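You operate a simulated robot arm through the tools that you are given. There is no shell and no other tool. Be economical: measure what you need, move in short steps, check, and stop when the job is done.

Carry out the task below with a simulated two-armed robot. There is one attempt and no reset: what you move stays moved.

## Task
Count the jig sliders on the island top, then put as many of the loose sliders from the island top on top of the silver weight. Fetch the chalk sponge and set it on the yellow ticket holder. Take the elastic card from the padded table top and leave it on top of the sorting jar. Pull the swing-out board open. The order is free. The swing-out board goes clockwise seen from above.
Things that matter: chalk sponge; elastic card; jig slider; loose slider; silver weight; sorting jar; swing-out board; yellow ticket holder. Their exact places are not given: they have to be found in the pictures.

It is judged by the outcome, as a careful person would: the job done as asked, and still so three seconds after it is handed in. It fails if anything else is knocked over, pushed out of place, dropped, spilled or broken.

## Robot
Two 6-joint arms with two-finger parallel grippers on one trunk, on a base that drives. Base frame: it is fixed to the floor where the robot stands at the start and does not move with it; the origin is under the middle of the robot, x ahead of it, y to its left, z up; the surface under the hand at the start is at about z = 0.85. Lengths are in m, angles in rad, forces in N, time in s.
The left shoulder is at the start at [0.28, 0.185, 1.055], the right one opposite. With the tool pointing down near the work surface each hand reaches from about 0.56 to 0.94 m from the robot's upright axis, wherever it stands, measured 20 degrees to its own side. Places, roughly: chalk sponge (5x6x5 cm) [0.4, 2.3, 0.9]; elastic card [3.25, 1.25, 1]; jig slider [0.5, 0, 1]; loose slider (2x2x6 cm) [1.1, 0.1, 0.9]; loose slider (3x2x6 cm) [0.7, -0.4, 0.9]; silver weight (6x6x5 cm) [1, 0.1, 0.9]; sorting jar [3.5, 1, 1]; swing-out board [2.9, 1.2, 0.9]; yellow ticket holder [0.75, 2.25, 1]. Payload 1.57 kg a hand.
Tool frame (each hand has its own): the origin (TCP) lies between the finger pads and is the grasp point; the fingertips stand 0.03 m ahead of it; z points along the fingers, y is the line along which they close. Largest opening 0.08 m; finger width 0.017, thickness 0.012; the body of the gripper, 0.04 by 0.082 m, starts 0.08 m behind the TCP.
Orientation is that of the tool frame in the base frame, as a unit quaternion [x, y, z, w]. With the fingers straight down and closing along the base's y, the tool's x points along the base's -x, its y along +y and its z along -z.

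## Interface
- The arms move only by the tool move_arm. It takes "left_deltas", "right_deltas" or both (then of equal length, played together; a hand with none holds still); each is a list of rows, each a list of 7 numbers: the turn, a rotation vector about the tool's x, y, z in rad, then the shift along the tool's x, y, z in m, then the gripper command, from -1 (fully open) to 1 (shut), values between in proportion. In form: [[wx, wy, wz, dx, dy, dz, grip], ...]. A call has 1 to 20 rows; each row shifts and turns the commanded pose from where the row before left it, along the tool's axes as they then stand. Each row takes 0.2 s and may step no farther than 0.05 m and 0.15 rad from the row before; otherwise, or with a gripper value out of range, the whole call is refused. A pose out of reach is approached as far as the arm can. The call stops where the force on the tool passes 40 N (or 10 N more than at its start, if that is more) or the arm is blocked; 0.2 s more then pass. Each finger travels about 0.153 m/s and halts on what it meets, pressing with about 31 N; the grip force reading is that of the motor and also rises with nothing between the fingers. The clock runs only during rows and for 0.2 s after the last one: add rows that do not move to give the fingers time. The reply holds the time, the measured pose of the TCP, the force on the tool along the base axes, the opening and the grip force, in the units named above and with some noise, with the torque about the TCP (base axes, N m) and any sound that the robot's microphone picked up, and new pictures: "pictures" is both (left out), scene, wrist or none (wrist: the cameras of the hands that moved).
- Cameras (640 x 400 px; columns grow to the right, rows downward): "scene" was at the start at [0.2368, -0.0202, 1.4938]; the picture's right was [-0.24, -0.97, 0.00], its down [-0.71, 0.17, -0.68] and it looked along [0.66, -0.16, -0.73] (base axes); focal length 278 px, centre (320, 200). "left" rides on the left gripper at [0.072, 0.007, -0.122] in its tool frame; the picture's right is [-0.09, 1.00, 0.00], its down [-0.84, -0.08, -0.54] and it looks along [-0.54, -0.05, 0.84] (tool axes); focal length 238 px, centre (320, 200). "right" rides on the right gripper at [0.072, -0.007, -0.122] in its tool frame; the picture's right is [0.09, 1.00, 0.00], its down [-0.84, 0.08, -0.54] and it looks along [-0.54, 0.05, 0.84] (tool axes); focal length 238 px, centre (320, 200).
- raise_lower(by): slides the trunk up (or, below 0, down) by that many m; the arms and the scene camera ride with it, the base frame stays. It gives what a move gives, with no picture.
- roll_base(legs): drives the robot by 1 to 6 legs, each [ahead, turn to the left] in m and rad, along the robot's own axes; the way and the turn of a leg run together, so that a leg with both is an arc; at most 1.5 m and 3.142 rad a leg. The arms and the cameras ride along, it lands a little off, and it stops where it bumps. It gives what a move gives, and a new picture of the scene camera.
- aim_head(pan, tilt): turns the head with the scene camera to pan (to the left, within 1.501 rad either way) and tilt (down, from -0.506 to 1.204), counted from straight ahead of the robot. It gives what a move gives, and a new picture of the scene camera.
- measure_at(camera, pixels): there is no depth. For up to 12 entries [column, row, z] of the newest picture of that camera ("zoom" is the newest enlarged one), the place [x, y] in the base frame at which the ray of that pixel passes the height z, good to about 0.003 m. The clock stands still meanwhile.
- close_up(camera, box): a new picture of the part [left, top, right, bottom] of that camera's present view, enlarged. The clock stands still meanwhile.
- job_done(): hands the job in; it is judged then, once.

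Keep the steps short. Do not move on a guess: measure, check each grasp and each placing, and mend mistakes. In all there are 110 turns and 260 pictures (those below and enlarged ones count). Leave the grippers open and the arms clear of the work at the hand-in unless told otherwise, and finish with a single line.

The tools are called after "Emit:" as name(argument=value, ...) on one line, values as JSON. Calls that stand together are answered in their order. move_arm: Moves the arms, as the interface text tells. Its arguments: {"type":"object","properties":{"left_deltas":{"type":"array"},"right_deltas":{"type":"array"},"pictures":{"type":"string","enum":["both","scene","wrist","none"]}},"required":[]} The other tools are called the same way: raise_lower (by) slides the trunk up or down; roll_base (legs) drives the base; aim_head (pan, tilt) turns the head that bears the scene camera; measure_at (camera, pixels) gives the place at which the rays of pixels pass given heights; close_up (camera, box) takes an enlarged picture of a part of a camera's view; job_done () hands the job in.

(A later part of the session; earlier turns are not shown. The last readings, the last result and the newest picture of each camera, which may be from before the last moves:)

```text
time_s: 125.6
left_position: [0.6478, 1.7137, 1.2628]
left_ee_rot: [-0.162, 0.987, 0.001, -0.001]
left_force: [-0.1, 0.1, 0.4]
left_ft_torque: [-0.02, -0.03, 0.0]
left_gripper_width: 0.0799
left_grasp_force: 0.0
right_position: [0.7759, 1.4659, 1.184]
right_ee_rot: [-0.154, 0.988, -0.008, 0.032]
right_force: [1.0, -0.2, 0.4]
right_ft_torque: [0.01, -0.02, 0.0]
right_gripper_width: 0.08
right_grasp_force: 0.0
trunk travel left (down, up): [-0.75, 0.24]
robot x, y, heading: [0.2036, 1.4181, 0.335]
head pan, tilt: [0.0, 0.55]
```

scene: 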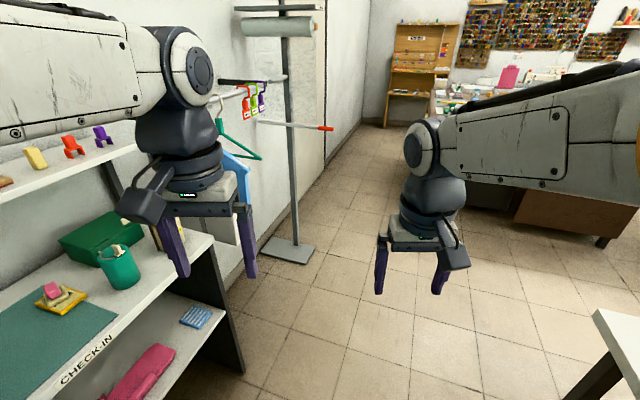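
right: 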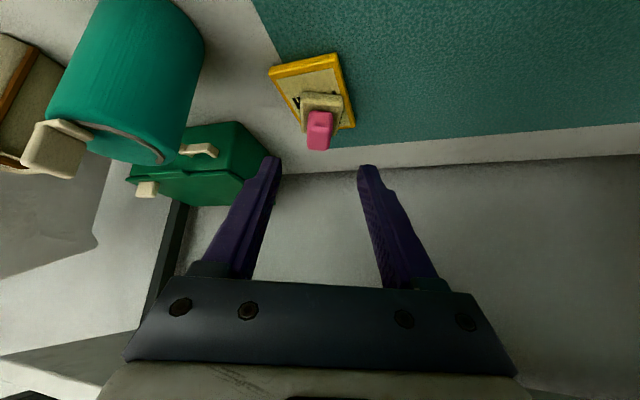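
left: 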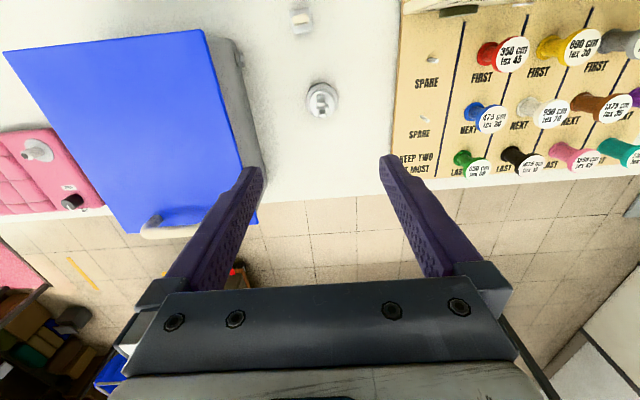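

I measure the stand base and the desk's near edges for the drive.

Emit:
measure_at(camera="scene", pixels=[[313, 255, 0.0], [262, 255, 0.0], [600, 245, 0.0], [512, 222, 0.0], [330, 128, 1.1], [605, 320, 0.85]])

Emit:
aim_head(pan=-0.35, tilt=0.4)

Emit:
close_up(camera="scene", box=[280, 40, 640, 260])

```text
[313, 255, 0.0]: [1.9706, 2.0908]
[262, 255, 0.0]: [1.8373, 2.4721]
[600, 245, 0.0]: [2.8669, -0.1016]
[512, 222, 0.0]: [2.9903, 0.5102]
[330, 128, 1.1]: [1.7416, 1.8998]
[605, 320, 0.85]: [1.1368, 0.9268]
```

```text
time_s: 126.4
left_position: [0.6471, 1.7141, 1.2634]
left_ee_rot: [-0.162, 0.987, 0.001, -0.001]
left_force: [-0.2, 0.1, -0.6]
left_ft_torque: [-0.02, -0.03, 0.01]
left_gripper_width: 0.08
left_grasp_force: 0.0
right_position: [0.7739, 1.4658, 1.1833]
right_ee_rot: [-0.154, 0.987, -0.007, 0.033]
right_force: [-0.4, -0.4, -0.4]
right_ft_torque: [-0.02, -0.02, -0.01]
right_gripper_width: 0.0799
right_grasp_force: 0.1
trunk travel left (down, up): [-0.75, 0.24]
robot x, y, heading: [0.206, 1.4109, 0.338]
head pan, tilt: [-0.351, 0.4]
```

scene: 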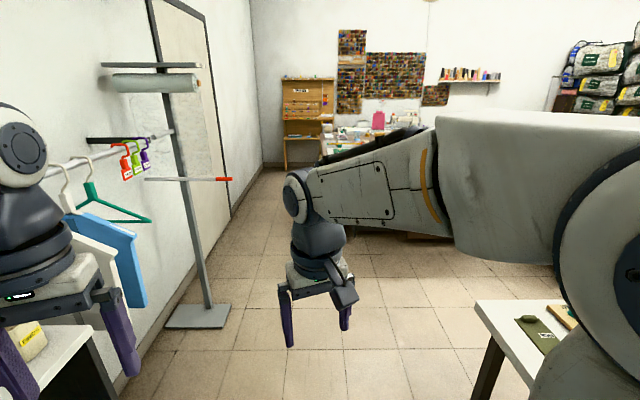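

```text
1.78 times, centred on (460, 150) of scene
```

zoom: 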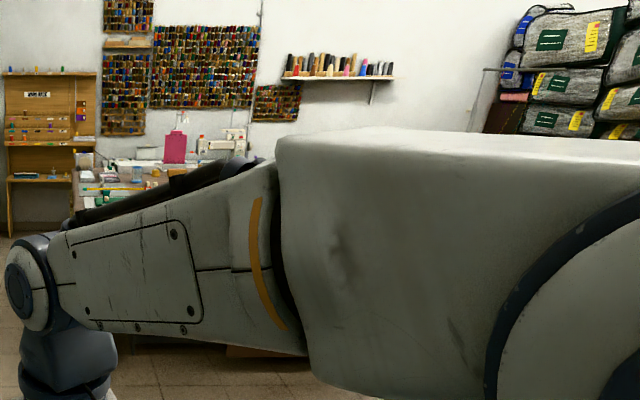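

The way is clear along y≈1.35. I turn and drive toward the desk.

Emit:
roll_base(legs=[[0, -0.36], [1.3, 0]])

Emit:
aim_head(pan=0.0, tilt=0.5)

```text
time_s: 133.9
left_position: [2.0012, 1.5132, 1.2634]
left_ee_rot: [0.017, 1.0, 0.001, -0.001]
left_force: [-0.6, 0.9, -0.1]
left_ft_torque: [0.02, 0.01, 0.01]
left_gripper_width: 0.0799
left_grasp_force: 0.1
right_position: [2.0345, 1.234, 1.1835]
right_ee_rot: [0.025, 0.999, -0.013, 0.029]
right_force: [0.1, 0.0, -0.1]
right_ft_torque: [0.02, -0.01, -0.02]
right_gripper_width: 0.0799
right_grasp_force: 0.1
trunk travel left (down, up): [-0.75, 0.24]
robot x, y, heading: [1.4809, 1.3874, -0.026]
head pan, tilt: [-0.351, 0.4]
```

scene: 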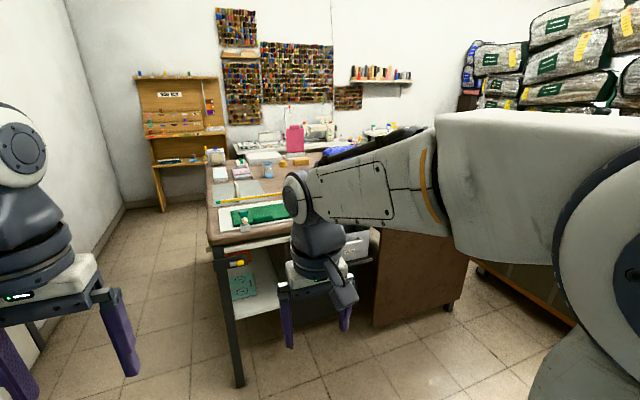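

```text
time_s: 134.8
left_position: [2.0019, 1.5133, 1.2627]
left_ee_rot: [0.016, 1.0, 0.001, -0.001]
left_force: [-0.9, -0.3, -0.5]
left_ft_torque: [-0.01, -0.01, 0.03]
left_gripper_width: 0.0801
left_grasp_force: 0.0
right_position: [2.0353, 1.2346, 1.1838]
right_ee_rot: [0.025, 0.999, -0.013, 0.031]
right_force: [0.9, -0.2, -0.5]
right_ft_torque: [0.0, 0.04, 0.0]
right_gripper_width: 0.0799
right_grasp_force: 0.1
trunk travel left (down, up): [-0.75, 0.24]
robot x, y, heading: [1.4839, 1.3879, -0.02]
head pan, tilt: [0.0, 0.499]
```

scene: 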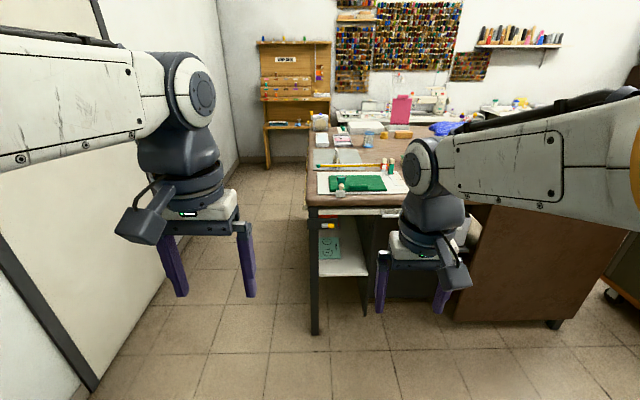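

Emit:
close_up(camera="scene", box=[295, 95, 455, 245])

Emit:
close_up(camera="scene", box=[300, 165, 380, 245])

Emit:
measure_at(camera="scene", pixels=[[315, 333, 0.0], [308, 200, 0.9], [330, 225, 0.8], [345, 190, 0.9]])

```text
2.67 times, centred on (375, 170) of scene
```

zoom: 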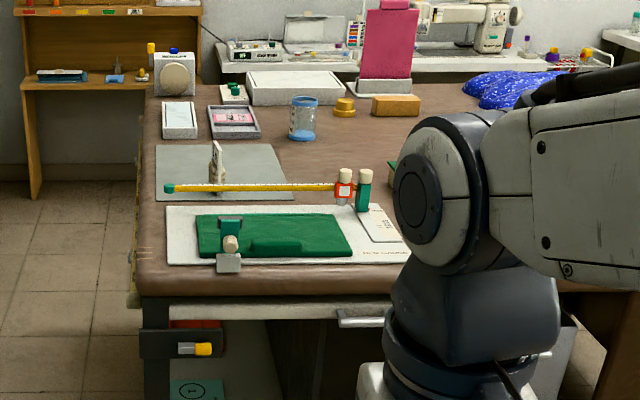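

```text
5.00 times, centred on (340, 205) of scene
```

zoom: 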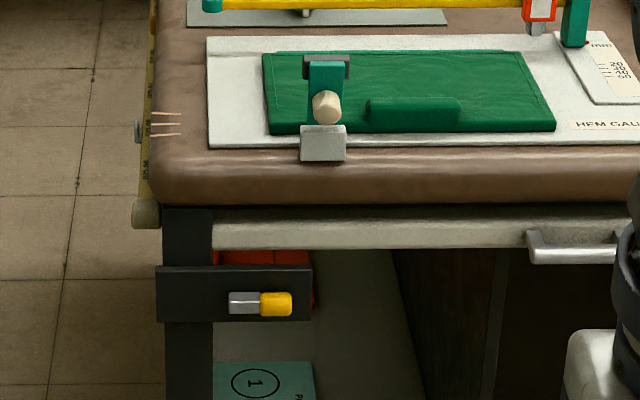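

```text
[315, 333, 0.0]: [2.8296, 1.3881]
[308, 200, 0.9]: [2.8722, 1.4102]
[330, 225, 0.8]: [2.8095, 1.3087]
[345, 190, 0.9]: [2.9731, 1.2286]
```

The brown padded desk holds the card and jar; the cream board with a bar handle under its front edge is the swing-out board. I measure the aisle left of the desk and raise the trunk for a better look.

Emit:
measure_at(camera="scene", pixels=[[100, 390, 0.0], [205, 225, 0.0], [240, 160, 0.0], [268, 170, 0.0], [322, 140, 0.92], [350, 140, 0.92], [368, 145, 0.92], [308, 200, 0.92], [312, 130, 0.92]])

Emit:
raise_lower(by=0.2)

Emit:
roll_base(legs=[[0.5, 0]])

Emit:
aim_head(pan=0.0, tilt=0.65)

```text
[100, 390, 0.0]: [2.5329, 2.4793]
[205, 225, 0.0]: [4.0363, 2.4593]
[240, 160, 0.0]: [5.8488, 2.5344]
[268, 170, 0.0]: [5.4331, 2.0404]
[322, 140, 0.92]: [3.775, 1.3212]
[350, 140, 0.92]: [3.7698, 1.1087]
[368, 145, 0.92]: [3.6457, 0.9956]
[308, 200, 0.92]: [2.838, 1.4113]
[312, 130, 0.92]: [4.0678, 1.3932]
```

```text
time_s: 136.9
left_position: [2.0023, 1.5128, 1.462]
left_ee_rot: [0.017, 1.0, 0.001, 0.0]
left_force: [0.4, 0.3, -0.2]
left_ft_torque: [0.0, -0.01, 0.03]
left_gripper_width: 0.08
left_grasp_force: 0.0
right_position: [2.0346, 1.2347, 1.383]
right_ee_rot: [0.025, 0.999, -0.013, 0.03]
right_force: [0.3, -0.5, -0.4]
right_ft_torque: [0.01, 0.01, 0.01]
right_gripper_width: 0.0801
right_grasp_force: 0.1
trunk travel left (down, up): [-0.95, 0.04]
robot x, y, heading: [1.4786, 1.3872, -0.021]
head pan, tilt: [0.0, 0.499]
```

```text
time_s: 139.9
left_position: [2.5092, 1.5003, 1.4625]
left_ee_rot: [0.016, 1.0, 0.001, -0.001]
left_force: [0.2, -0.1, 0.0]
left_ft_torque: [0.0, 0.02, -0.01]
left_gripper_width: 0.0803
left_grasp_force: 0.0
right_position: [2.5417, 1.2243, 1.3828]
right_ee_rot: [0.025, 0.999, -0.013, 0.03]
right_force: [-0.5, 0.7, -0.1]
right_ft_torque: [0.01, 0.0, 0.02]
right_gripper_width: 0.0798
right_grasp_force: 0.0
trunk travel left (down, up): [-0.95, 0.04]
robot x, y, heading: [1.9876, 1.3785, -0.024]
head pan, tilt: [0.0, 0.499]
```

scene: 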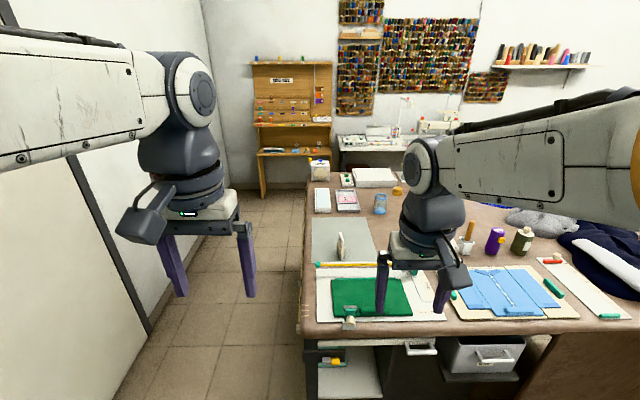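

```text
time_s: 140.6
left_position: [2.5104, 1.5009, 1.4633]
left_ee_rot: [0.017, 1.0, 0.001, 0.0]
left_force: [-0.1, 0.6, 0.1]
left_ft_torque: [0.03, 0.01, -0.01]
left_gripper_width: 0.0797
left_grasp_force: 0.0
right_position: [2.5424, 1.2232, 1.3842]
right_ee_rot: [0.025, 0.999, -0.013, 0.031]
right_force: [-0.5, 0.1, -0.1]
right_ft_torque: [0.02, 0.0, -0.01]
right_gripper_width: 0.0801
right_grasp_force: 0.1
trunk travel left (down, up): [-0.95, 0.04]
robot x, y, heading: [1.9858, 1.3758, -0.021]
head pan, tilt: [0.0, 0.649]
```

scene: 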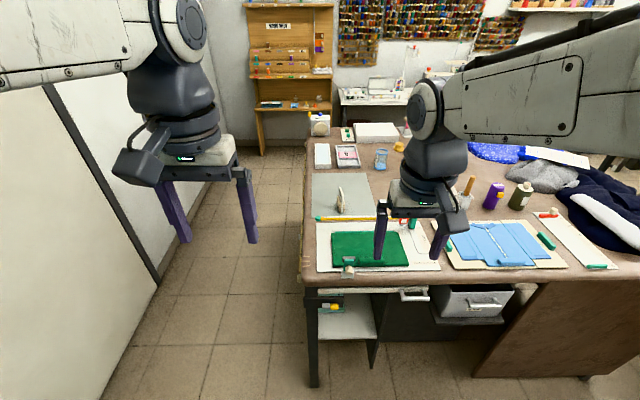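

Emit:
close_up(camera="scene", box=[300, 110, 430, 220])

Emit:
close_up(camera="scene", box=[295, 270, 455, 380])

Emit:
measure_at(camera="scene", pixels=[[303, 285, 0.9], [381, 167, 0.9], [347, 160, 0.9], [340, 210, 0.9], [322, 160, 0.9], [414, 297, 0.8], [405, 235, 0.9], [466, 205, 0.9], [312, 385, 0.0]])

```text
3.64 times, centred on (365, 165) of scene
```

zoom: 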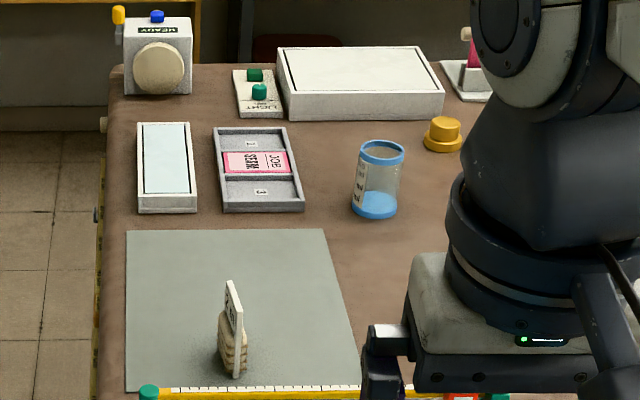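

```text
3.64 times, centred on (375, 325) of scene
```

zoom: 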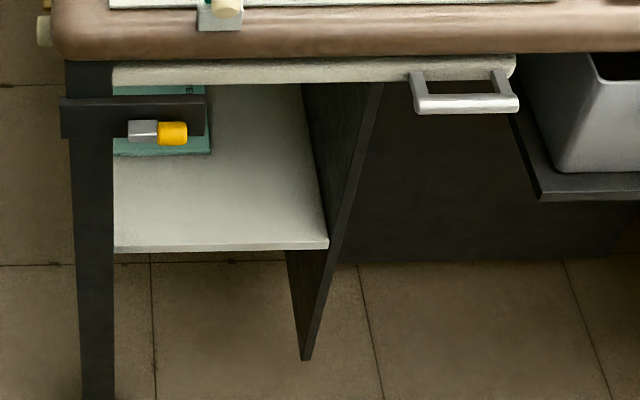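

```text
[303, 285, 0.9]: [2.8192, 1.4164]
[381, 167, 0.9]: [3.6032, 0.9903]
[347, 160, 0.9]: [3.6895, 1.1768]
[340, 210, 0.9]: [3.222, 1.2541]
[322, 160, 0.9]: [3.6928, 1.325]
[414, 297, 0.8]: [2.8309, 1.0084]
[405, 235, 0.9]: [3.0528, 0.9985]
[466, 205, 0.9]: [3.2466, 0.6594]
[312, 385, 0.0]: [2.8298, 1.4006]
```

The wound card standing at about (3.16, 1.25) is the elastic card; the blue jar at about (3.5, 1.0) is the sorting jar. Both are reachable from the desk's left end, so I drive around to there.

Emit:
roll_base(legs=[[0, 0.72], [0.78, 0], [0, -0.7], [0.65, 0]])

```text
time_s: 151.8
left_position: [3.7467, 2.0104, 1.4626]
left_ee_rot: [0.013, 1.0, 0.001, -0.001]
left_force: [0.0, 0.1, 0.1]
left_ft_torque: [0.0, -0.03, -0.02]
left_gripper_width: 0.0798
left_grasp_force: 0.0
right_position: [3.7817, 1.7312, 1.384]
right_ee_rot: [0.021, 0.999, -0.013, 0.03]
right_force: [0.8, -0.9, 0.3]
right_ft_torque: [0.01, -0.02, -0.01]
right_gripper_width: 0.0802
right_grasp_force: 0.0
trunk travel left (down, up): [-0.95, 0.04]
robot x, y, heading: [3.227, 1.8815, -0.008]
head pan, tilt: [0.0, 0.649]
```

scene: 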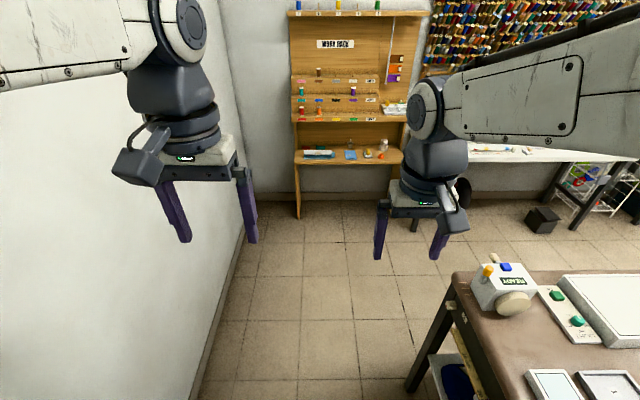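

Now I turn to face the desk (−y).

Emit:
roll_base(legs=[[0.1, 0], [0, -1.56]])

Emit:
aim_head(pan=0.0, tilt=0.85)

```text
time_s: 156.7
left_position: [3.467, 1.3599, 1.463]
left_ee_rot: [0.71, 0.704, 0.0, 0.0]
left_force: [-0.3, 0.8, 0.1]
left_ft_torque: [0.0, 0.03, 0.01]
left_gripper_width: 0.0803
left_grasp_force: 0.1
right_position: [3.1897, 1.3209, 1.3837]
right_ee_rot: [0.716, 0.698, -0.031, 0.013]
right_force: [-0.7, -1.2, 0.2]
right_ft_torque: [-0.03, -0.02, -0.01]
right_gripper_width: 0.08
right_grasp_force: 0.0
trunk travel left (down, up): [-0.95, 0.04]
robot x, y, heading: [3.3305, 1.8792, -1.571]
head pan, tilt: [0.0, 0.649]
```

scene: 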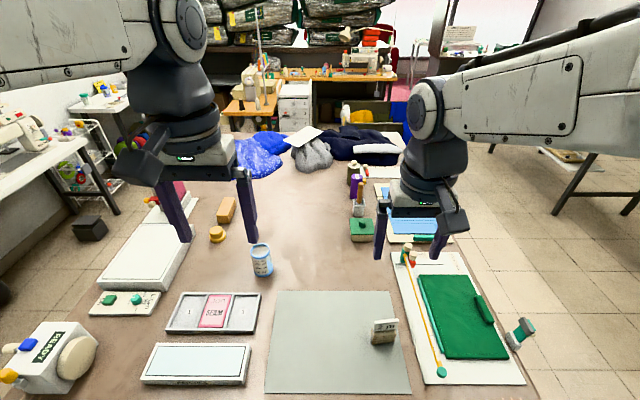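

```text
time_s: 157.4
left_position: [3.4668, 1.36, 1.4639]
left_ee_rot: [0.71, 0.704, 0.001, -0.001]
left_force: [-0.3, -0.6, 0.1]
left_ft_torque: [0.0, -0.02, 0.04]
left_gripper_width: 0.0799
left_grasp_force: 0.0
right_position: [3.1895, 1.3214, 1.3836]
right_ee_rot: [0.716, 0.698, -0.03, 0.012]
right_force: [0.0, -0.8, 0.3]
right_ft_torque: [-0.02, 0.03, 0.03]
right_gripper_width: 0.0799
right_grasp_force: 0.2
trunk travel left (down, up): [-0.95, 0.04]
robot x, y, heading: [3.3292, 1.8775, -1.568]
head pan, tilt: [0.0, 0.85]
```

scene: 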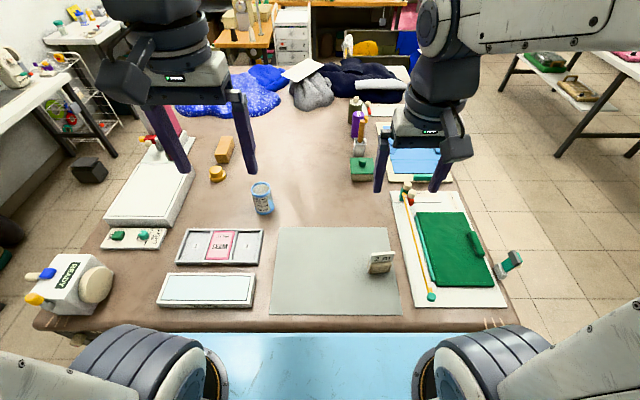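

An excellent view. I zoom on the card and the jar, and triangulate heights using the right wrist camera.

Emit:
close_up(camera="scene", box=[355, 240, 405, 285])

Emit:
close_up(camera="scene", box=[240, 170, 290, 225])

Emit:
close_up(camera="right", box=[0, 0, 640, 400])

Emit:
measure_at(camera="scene", pixels=[[380, 273, 0.95], [380, 273, 0.9], [262, 213, 0.95], [262, 213, 0.9], [270, 316, 0.95], [270, 316, 0.9], [275, 228, 0.95], [275, 228, 0.9], [391, 226, 0.95], [391, 226, 0.9]])

```text
8.89 times, centred on (380, 262) of scene
```

zoom: 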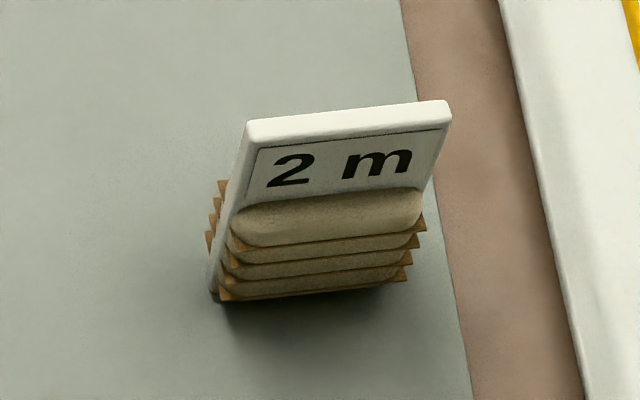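

```text
7.27 times, centred on (265, 198) of scene
```

zoom: 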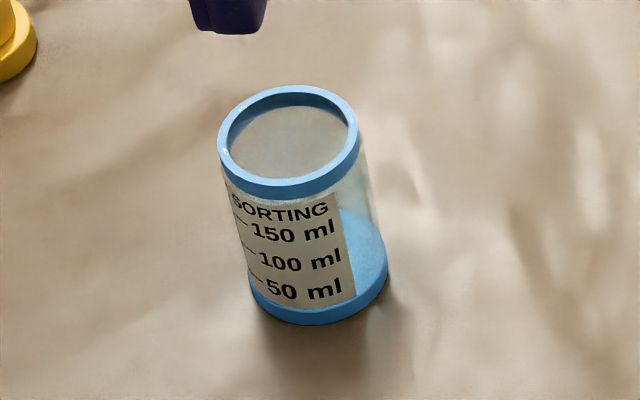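

```text
1.00 times, centred on (320, 200) of right (not enlarged: the box is as wide or as high as the picture)
```

zoom: 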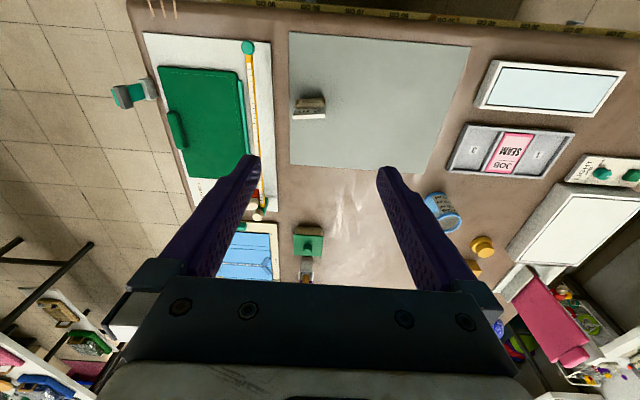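

```text
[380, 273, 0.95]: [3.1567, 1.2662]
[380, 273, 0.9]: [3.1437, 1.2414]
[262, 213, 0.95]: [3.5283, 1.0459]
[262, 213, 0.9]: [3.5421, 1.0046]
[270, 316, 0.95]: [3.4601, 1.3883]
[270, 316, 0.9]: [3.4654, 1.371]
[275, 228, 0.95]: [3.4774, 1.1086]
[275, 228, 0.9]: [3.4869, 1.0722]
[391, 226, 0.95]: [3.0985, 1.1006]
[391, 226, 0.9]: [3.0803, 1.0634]
```

Emit:
close_up(camera="right", box=[230, 20, 490, 240])

Emit:
measure_at(camera="zoom", pixels=[[215, 264, 0.95], [215, 264, 0.9], [445, 282, 0.95], [445, 282, 0.9]])

```text
1.82 times, centred on (360, 130) of right
```

zoom: 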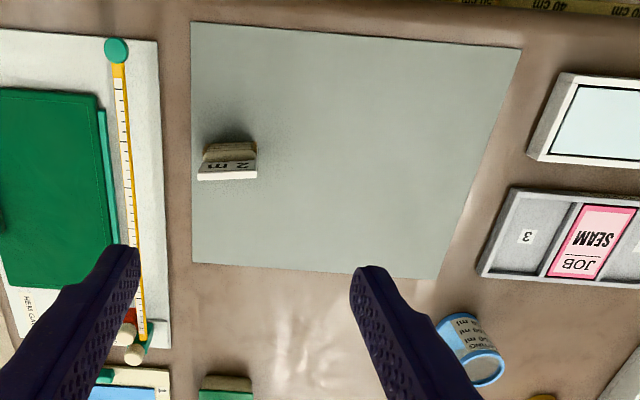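

```text
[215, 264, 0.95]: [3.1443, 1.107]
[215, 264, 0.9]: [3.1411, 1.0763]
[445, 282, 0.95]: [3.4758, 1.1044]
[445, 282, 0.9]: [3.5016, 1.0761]
```

Emit:
close_up(camera="right", box=[390, 150, 440, 190])

Emit:
measure_at(camera="zoom", pixels=[[320, 200, 0.95], [320, 200, 0.9], [400, 200, 0.95], [320, 300, 0.95]])

Emit:
close_up(camera="scene", box=[255, 215, 295, 245])

Emit:
measure_at(camera="zoom", pixels=[[320, 200, 0.95], [320, 200, 0.9], [400, 200, 0.95], [320, 300, 0.95]])

```text
10.00 times, centred on (415, 170) of right
```

zoom: 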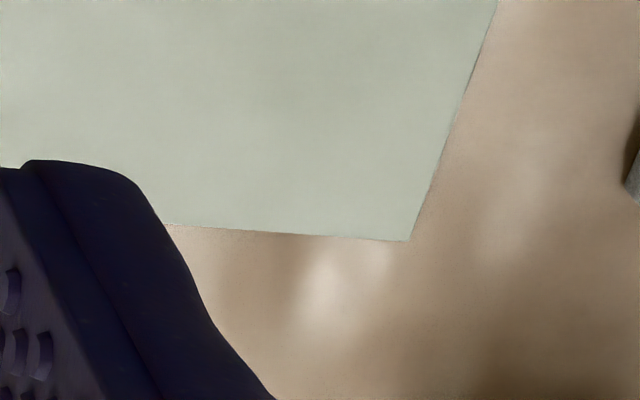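

```text
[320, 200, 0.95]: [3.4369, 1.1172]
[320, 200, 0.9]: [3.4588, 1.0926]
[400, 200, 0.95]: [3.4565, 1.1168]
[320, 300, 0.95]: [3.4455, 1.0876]
```

```text
13.33 times, centred on (275, 230) of scene
```

zoom: 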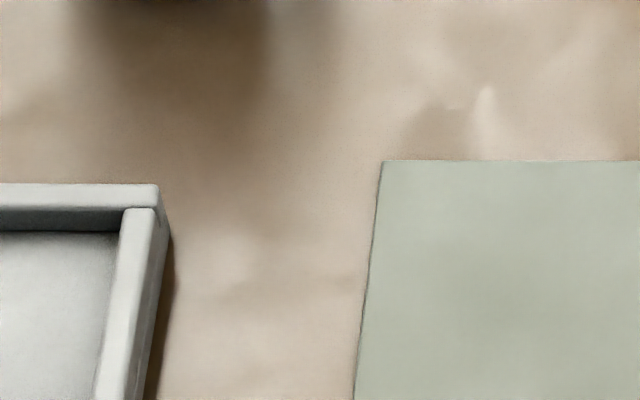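

```text
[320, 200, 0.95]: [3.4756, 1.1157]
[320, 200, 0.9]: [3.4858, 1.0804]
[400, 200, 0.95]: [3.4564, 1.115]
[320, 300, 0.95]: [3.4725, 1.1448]
```

The padded top's surface is at z≈0.951. Now I measure the card's geometry.

Emit:
close_up(camera="scene", box=[355, 240, 405, 285])

Emit:
measure_at(camera="zoom", pixels=[[222, 300, 0.952], [402, 280, 0.952], [210, 290, 0.952], [248, 140, 1.02], [430, 125, 1.02], [248, 120, 1.02], [448, 101, 1.02]])

Emit:
close_up(camera="right", box=[280, 80, 340, 130])

Emit:
measure_at(camera="zoom", pixels=[[320, 200, 0.952], [320, 200, 1.02]])

```text
8.89 times, centred on (380, 262) of scene
```

zoom: 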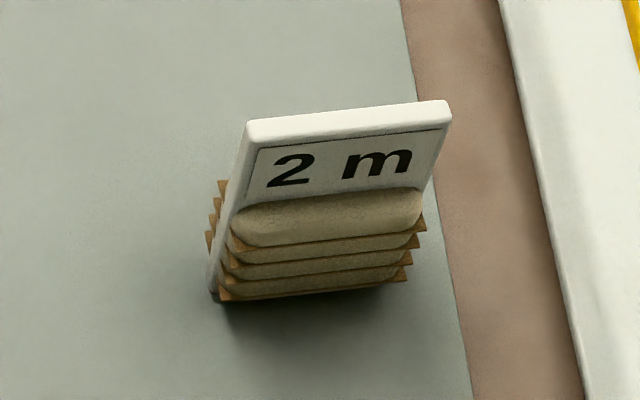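

```text
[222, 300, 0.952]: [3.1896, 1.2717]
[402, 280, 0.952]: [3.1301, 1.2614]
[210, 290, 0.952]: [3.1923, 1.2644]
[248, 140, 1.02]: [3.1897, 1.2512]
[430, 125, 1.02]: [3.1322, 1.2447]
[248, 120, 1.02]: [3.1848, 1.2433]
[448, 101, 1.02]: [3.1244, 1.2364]
```

```text
8.00 times, centred on (310, 105) of right
```

zoom: 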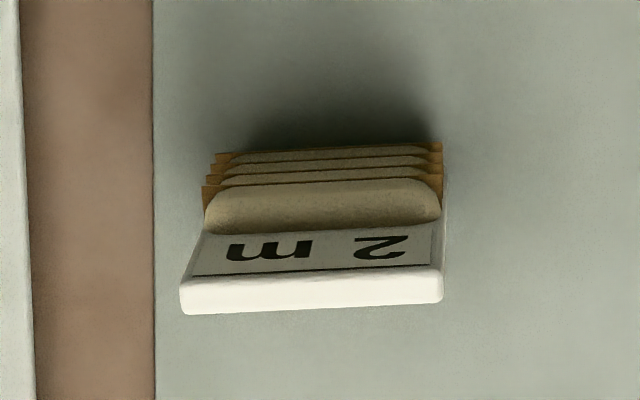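

```text
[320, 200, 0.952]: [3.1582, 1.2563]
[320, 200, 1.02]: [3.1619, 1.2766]
```

Emit:
measure_at(camera="zoom", pixels=[[441, 270, 1.02], [441, 270, 1.0], [441, 300, 1.02], [182, 312, 1.02], [182, 312, 1.0], [440, 150, 0.952], [217, 155, 0.952], [188, 280, 1.02]])

```text
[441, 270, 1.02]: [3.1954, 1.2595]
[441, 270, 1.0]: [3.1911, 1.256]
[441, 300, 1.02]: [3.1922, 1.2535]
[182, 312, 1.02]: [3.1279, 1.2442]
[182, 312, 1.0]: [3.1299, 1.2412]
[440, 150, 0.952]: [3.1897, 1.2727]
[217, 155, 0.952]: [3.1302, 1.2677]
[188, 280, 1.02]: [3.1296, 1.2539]
```

The card is 6 cm wide, about 0.7 cm thick at its top (z≈1.046), centre (3.160, 1.257), turned 0.1 rad. I level the right hand, move it over the card and turn it so that the fingers close across the thickness.

Emit:
move_arm(right_deltas=[[-0.026, 0.06, 0, -0.032, -0.015, 0, -1], [0, 0, 0, -0.032, -0.015, 0, -1], [0, 0, -0.1408, 0, 0, 0, -1], [0, 0, -0.1408, 0, 0, 0, -1], [0, 0, -0.1408, 0, 0, 0, -1], [0, 0, -0.1408, 0, 0, 0, -1], [0, 0, -0.1408, 0, 0, 0, -1], [0, 0, -0.1408, 0, 0, 0, -1], [0, 0, -0.1408, 0, 0, 0, -1], [0, 0, -0.1408, 0, 0, 0, -1], [0, 0, -0.1408, 0, 0, 0, -1], [0, 0, -0.1408, 0, 0, 0, -1], [0, 0, -0.1408, 0, 0, 0, -1], [0, 0, -0.1408, 0, 0, 0, -1], [0, 0, 0, 0, 0, 0, -1]], pictures="both")

```text
time_s: 160.7
left_position: [3.4662, 1.36, 1.4641]
left_ee_rot: [0.71, 0.704, 0.001, 0.0]
left_force: [0.6, -0.2, 0.8]
left_ft_torque: [0.01, -0.01, -0.02]
left_gripper_width: 0.0801
left_grasp_force: 0.2
right_position: [3.157, 1.2588, 1.3857]
right_ee_rot: [-0.047, 0.999, -0.001, 0.0]
right_force: [0.2, -0.3, 1.0]
right_ft_torque: [0.01, -0.04, -0.02]
right_gripper_width: 0.0801
right_grasp_force: 0.0
trunk travel left (down, up): [-0.95, 0.04]
robot x, y, heading: [3.324, 1.8777, -1.571]
head pan, tilt: [0.0, 0.85]
```

scene: 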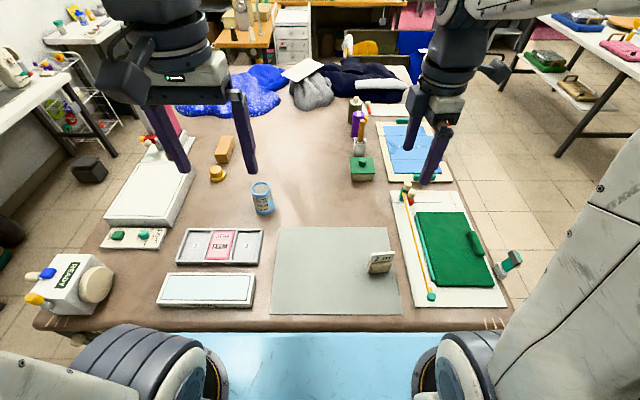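
right: 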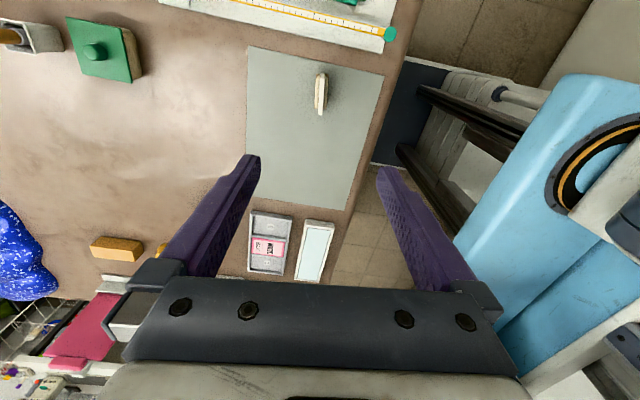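

That works. I descend to z≈1.15 and check alignment.

Emit:
move_arm(right_deltas=[[0, 0, 0, 0, 0, 0.045, -1], [0, 0, 0, 0, 0, 0.045, -1], [0, 0, 0, 0, 0, 0.045, -1], [0, 0, 0, 0, 0, 0.045, -1], [0, 0, 0, 0, 0, 0.045, -1], [0, 0, 0, 0, 0, 0, -1]], pictures="wrist")

Emit:
close_up(camera="right", box=[260, 60, 390, 180])

Emit:
measure_at(camera="zoom", pixels=[[320, 200, 1.046], [320, 300, 1.046]])

```text
time_s: 162.1
left_position: [3.4661, 1.361, 1.4622]
left_ee_rot: [0.71, 0.704, 0.002, 0.0]
left_force: [0.5, 0.0, -0.2]
left_ft_torque: [0.03, 0.01, 0.0]
left_gripper_width: 0.0801
left_grasp_force: 0.1
right_position: [3.1589, 1.2588, 1.1608]
right_ee_rot: [-0.047, 0.999, -0.001, 0.0]
right_force: [0.0, -0.5, -0.3]
right_ft_torque: [0.04, -0.01, 0.04]
right_gripper_width: 0.08
right_grasp_force: 0.0
trunk travel left (down, up): [-0.95, 0.04]
robot x, y, heading: [3.3273, 1.8755, -1.567]
head pan, tilt: [0.0, 0.85]
```

right: 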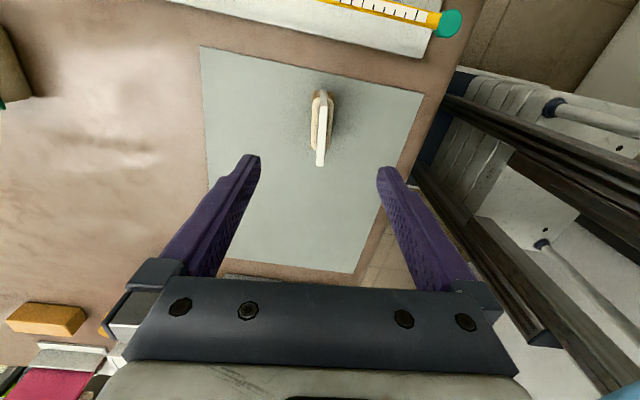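

```text
3.33 times, centred on (325, 120) of right
```

zoom: 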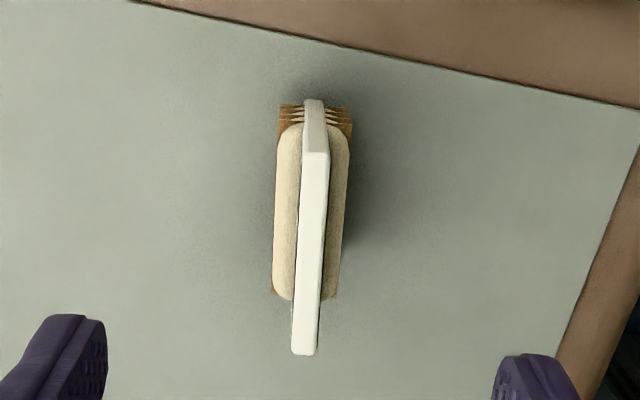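

```text
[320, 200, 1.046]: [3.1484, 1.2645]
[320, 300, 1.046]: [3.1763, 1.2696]
```

Centred. I descend so that the fingertips overlap the card's top by about 1.2 cm, and close.

Emit:
move_arm(right_deltas=[[0, 0, 0, -0.003, 0.001, 0.045, -1], [0, 0, 0, 0, 0, 0.035, -1], [0, 0, 0, 0, 0, 0.017, -1], [0, 0, 0, 0, 0, 0, -0.5], [0, 0, 0, 0, 0, 0, 0.3], [0, 0, 0, 0, 0, 0, 1], [0, 0, 0, 0, 0, 0, 1], [0, 0, 0, 0, 0, 0, 1]], pictures="wrist")

Emit:
close_up(camera="right", box=[250, 90, 390, 210])

Emit:
close_up(camera="scene", box=[350, 220, 410, 280])

```text
time_s: 163.8
left_position: [3.4659, 1.3603, 1.4627]
left_ee_rot: [0.71, 0.704, 0.001, -0.001]
left_force: [0.7, -0.1, 0.0]
left_ft_torque: [0.0, 0.04, -0.02]
left_gripper_width: 0.08
left_grasp_force: 0.0
right_position: [3.1608, 1.2589, 1.0642]
right_ee_rot: [-0.046, 0.999, -0.001, 0.001]
right_force: [0.6, 0.1, 0.3]
right_ft_torque: [0.01, 0.0, 0.0]
right_gripper_width: 0.0069
right_grasp_force: 26.0
trunk travel left (down, up): [-0.95, 0.04]
robot x, y, heading: [3.327, 1.8763, -1.57]
head pan, tilt: [0.0, 0.85]
```

right: 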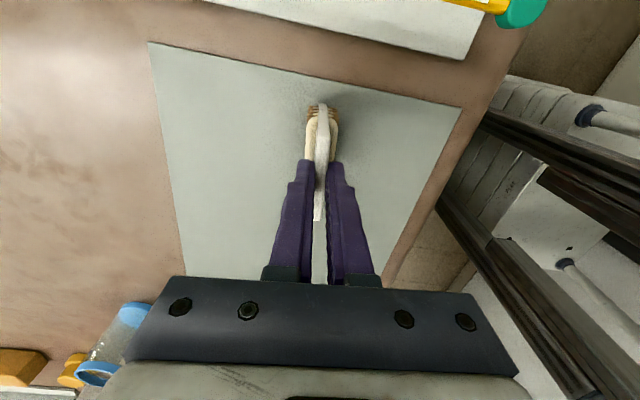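

```text
3.33 times, centred on (320, 150) of right
```

zoom: 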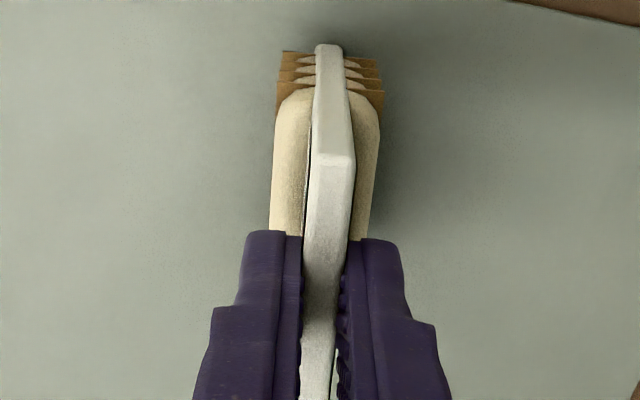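

```text
6.67 times, centred on (380, 250) of scene
5 turns are left
```

zoom: 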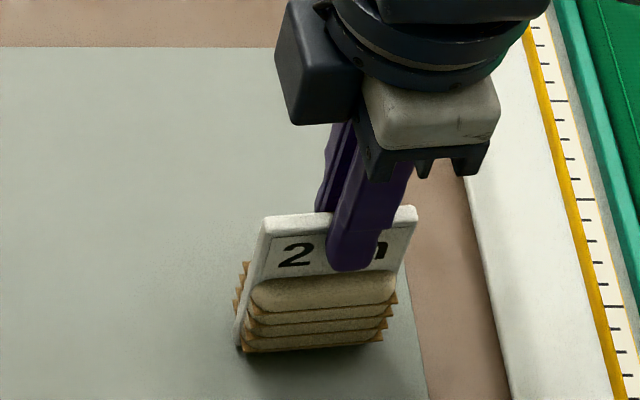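

I have few turns left, so I batch. I measure the jar in the scene view, move the left hand aside, lift the card, carry it near the jar, and pitch it flat (tool horizontal).

Emit:
measure_at(camera="scene", pixels=[[260.7, 189.8, 1.03], [260.7, 189.8, 1.05], [260.7, 189.8, 1.07], [265, 210, 0.952], [250.8, 190, 1.05], [270.5, 188.5, 1.05], [261, 215, 0.952]])

Emit:
move_arm(left_deltas=[[0, 0, 0, 0, 0.045, 0, -1], [0, 0, 0, 0, 0.045, 0, -1], [0, 0, 0, 0, 0.045, 0, -1], [0, 0, 0, 0, 0.045, 0, -1], [0, 0, 0, 0, 0, 0, -1]], right_deltas=[[0, 0, 0, 0, 0, -0.04, 1], [0, 0, 0, 0, 0, -0.04, 1], [0, 0, 0, 0, 0, -0.04, 1], [0, 0, 0, 0, 0, -0.04, 1], [0, 0, 0, 0, 0, -0.04, 1]], pictures="none")

Emit:
move_arm(right_deltas=[[0, 0, 0, -0.034, -0.0258, 0, 1], [0, 0, 0, -0.034, -0.0258, 0, 1], [0, 0, 0, -0.034, -0.0258, 0, 1], [0, 0, 0, -0.034, -0.0258, 0, 1], [0, 0, 0, -0.034, -0.0258, 0, 1], [0, 0, 0, -0.034, -0.0258, 0, 1], [0, 0, 0, -0.034, -0.0258, 0, 1], [0, 0, 0, -0.034, -0.0258, 0, 1], [0, 0, 0, 0, 0, 0, 1]], pictures="none")

Emit:
move_arm(right_deltas=[[0.1428, 0, 0, 0, 0, 0, 1], [0.1428, 0, 0, 0, 0, 0, 1], [0.1428, 0, 0, 0, 0, 0, 1], [0.1428, 0, 0, 0, 0, 0, 1], [0.1428, 0, 0, 0, 0, 0, 1], [0.1428, 0, 0, 0, 0, 0, 1], [0.1428, 0, 0, 0, 0, 0, 1], [0.1428, 0, 0, 0, 0, 0, 1], [0.1428, 0, 0, 0, 0, 0, 1], [0.1428, 0, 0, 0, 0, 0, 1], [0.1428, 0, 0, 0, 0, 0, 1], [0, -0.133, 0, 0, 0, 0, 1], [0, -0.133, 0, 0, 0, 0, 1], [0, -0.133, 0, 0, 0, 0, 1], [0, 0, 0, 0, 0, 0, 1]], pictures="both")

Emit:
close_up(camera="scene", box=[220, 130, 340, 230])

```text
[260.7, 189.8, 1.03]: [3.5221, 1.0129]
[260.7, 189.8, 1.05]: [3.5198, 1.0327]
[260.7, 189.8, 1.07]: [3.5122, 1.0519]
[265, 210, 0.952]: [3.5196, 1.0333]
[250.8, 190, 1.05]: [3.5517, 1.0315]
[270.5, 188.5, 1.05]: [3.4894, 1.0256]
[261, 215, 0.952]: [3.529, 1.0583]
```

```text
time_s: 165.1
left_position: [3.6477, 1.357, 1.4644]
left_ee_rot: [0.711, 0.703, 0.001, 0.0]
left_force: [0.0, 0.4, -0.3]
left_ft_torque: [-0.01, 0.0, 0.03]
left_gripper_width: 0.0799
left_grasp_force: 0.0
right_position: [3.1622, 1.2585, 1.2633]
right_ee_rot: [-0.047, 0.999, 0.0, 0.0]
right_force: [-0.4, 0.2, -0.7]
right_ft_torque: [0.0, -0.02, 0.0]
right_gripper_width: 0.0068
right_grasp_force: 26.3
trunk travel left (down, up): [-0.95, 0.04]
robot x, y, heading: [3.3309, 1.8775, -1.565]
head pan, tilt: [0.0, 0.85]
```

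```text
time_s: 167.1
left_position: [3.6476, 1.358, 1.4648]
left_ee_rot: [0.71, 0.704, 0.002, 0.0]
left_force: [0.4, 0.2, 0.4]
left_ft_torque: [0.04, 0.03, 0.01]
left_gripper_width: 0.08
left_grasp_force: 0.0
right_position: [3.4531, 1.0777, 1.2627]
right_ee_rot: [-0.046, 0.999, 0.0, 0.0]
right_force: [1.2, 0.1, -0.1]
right_ft_torque: [0.09, 0.06, 0.02]
right_gripper_width: 0.007
right_grasp_force: 26.3
trunk travel left (down, up): [-0.95, 0.04]
robot x, y, heading: [3.33, 1.8785, -1.57]
head pan, tilt: [0.0, 0.85]
```

```text
time_s: 170.2
left_position: [3.6469, 1.3589, 1.463]
left_ee_rot: [0.71, 0.704, 0.002, 0.0]
left_force: [-0.5, 0.3, -0.4]
left_ft_torque: [-0.01, -0.04, -0.01]
left_gripper_width: 0.0799
left_grasp_force: 0.1
right_position: [3.452, 1.0805, 1.2646]
right_ee_rot: [0.127, -0.695, 0.696, -0.128]
right_force: [-0.7, 0.2, -0.8]
right_ft_torque: [0.02, -0.03, 0.0]
right_gripper_width: 0.007
right_grasp_force: 26.9
right hand out of reach, approached as far as the arm can: row 14
trunk travel left (down, up): [-0.95, 0.04]
robot x, y, heading: [3.3305, 1.8752, -1.568]
head pan, tilt: [0.0, 0.85]
```

scene: 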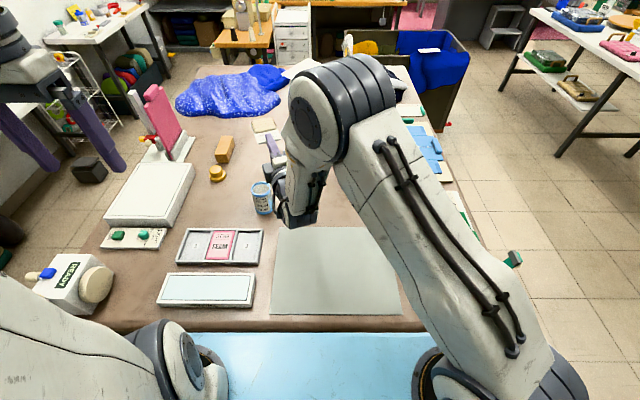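
right: 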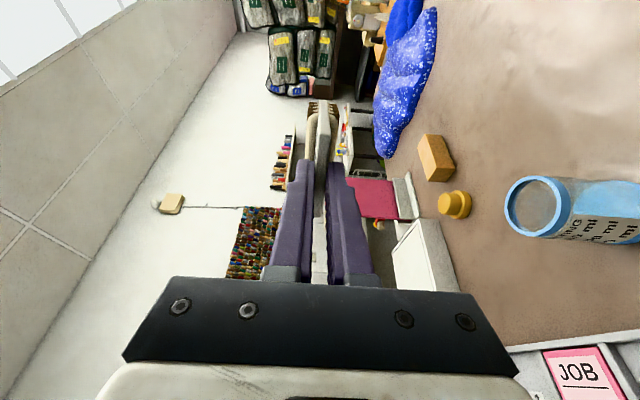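

```text
4.00 times, centred on (280, 180) of scene
4 turns are left
```

zoom: 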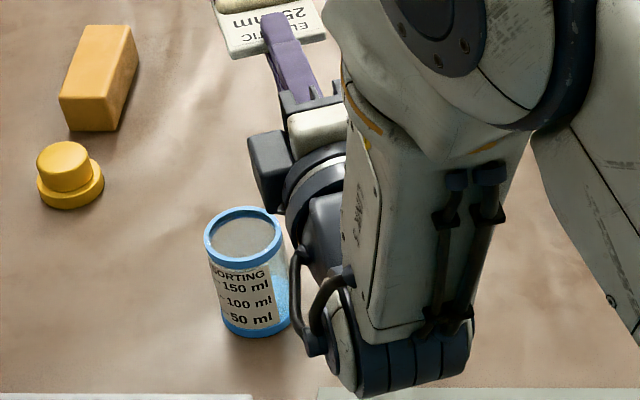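

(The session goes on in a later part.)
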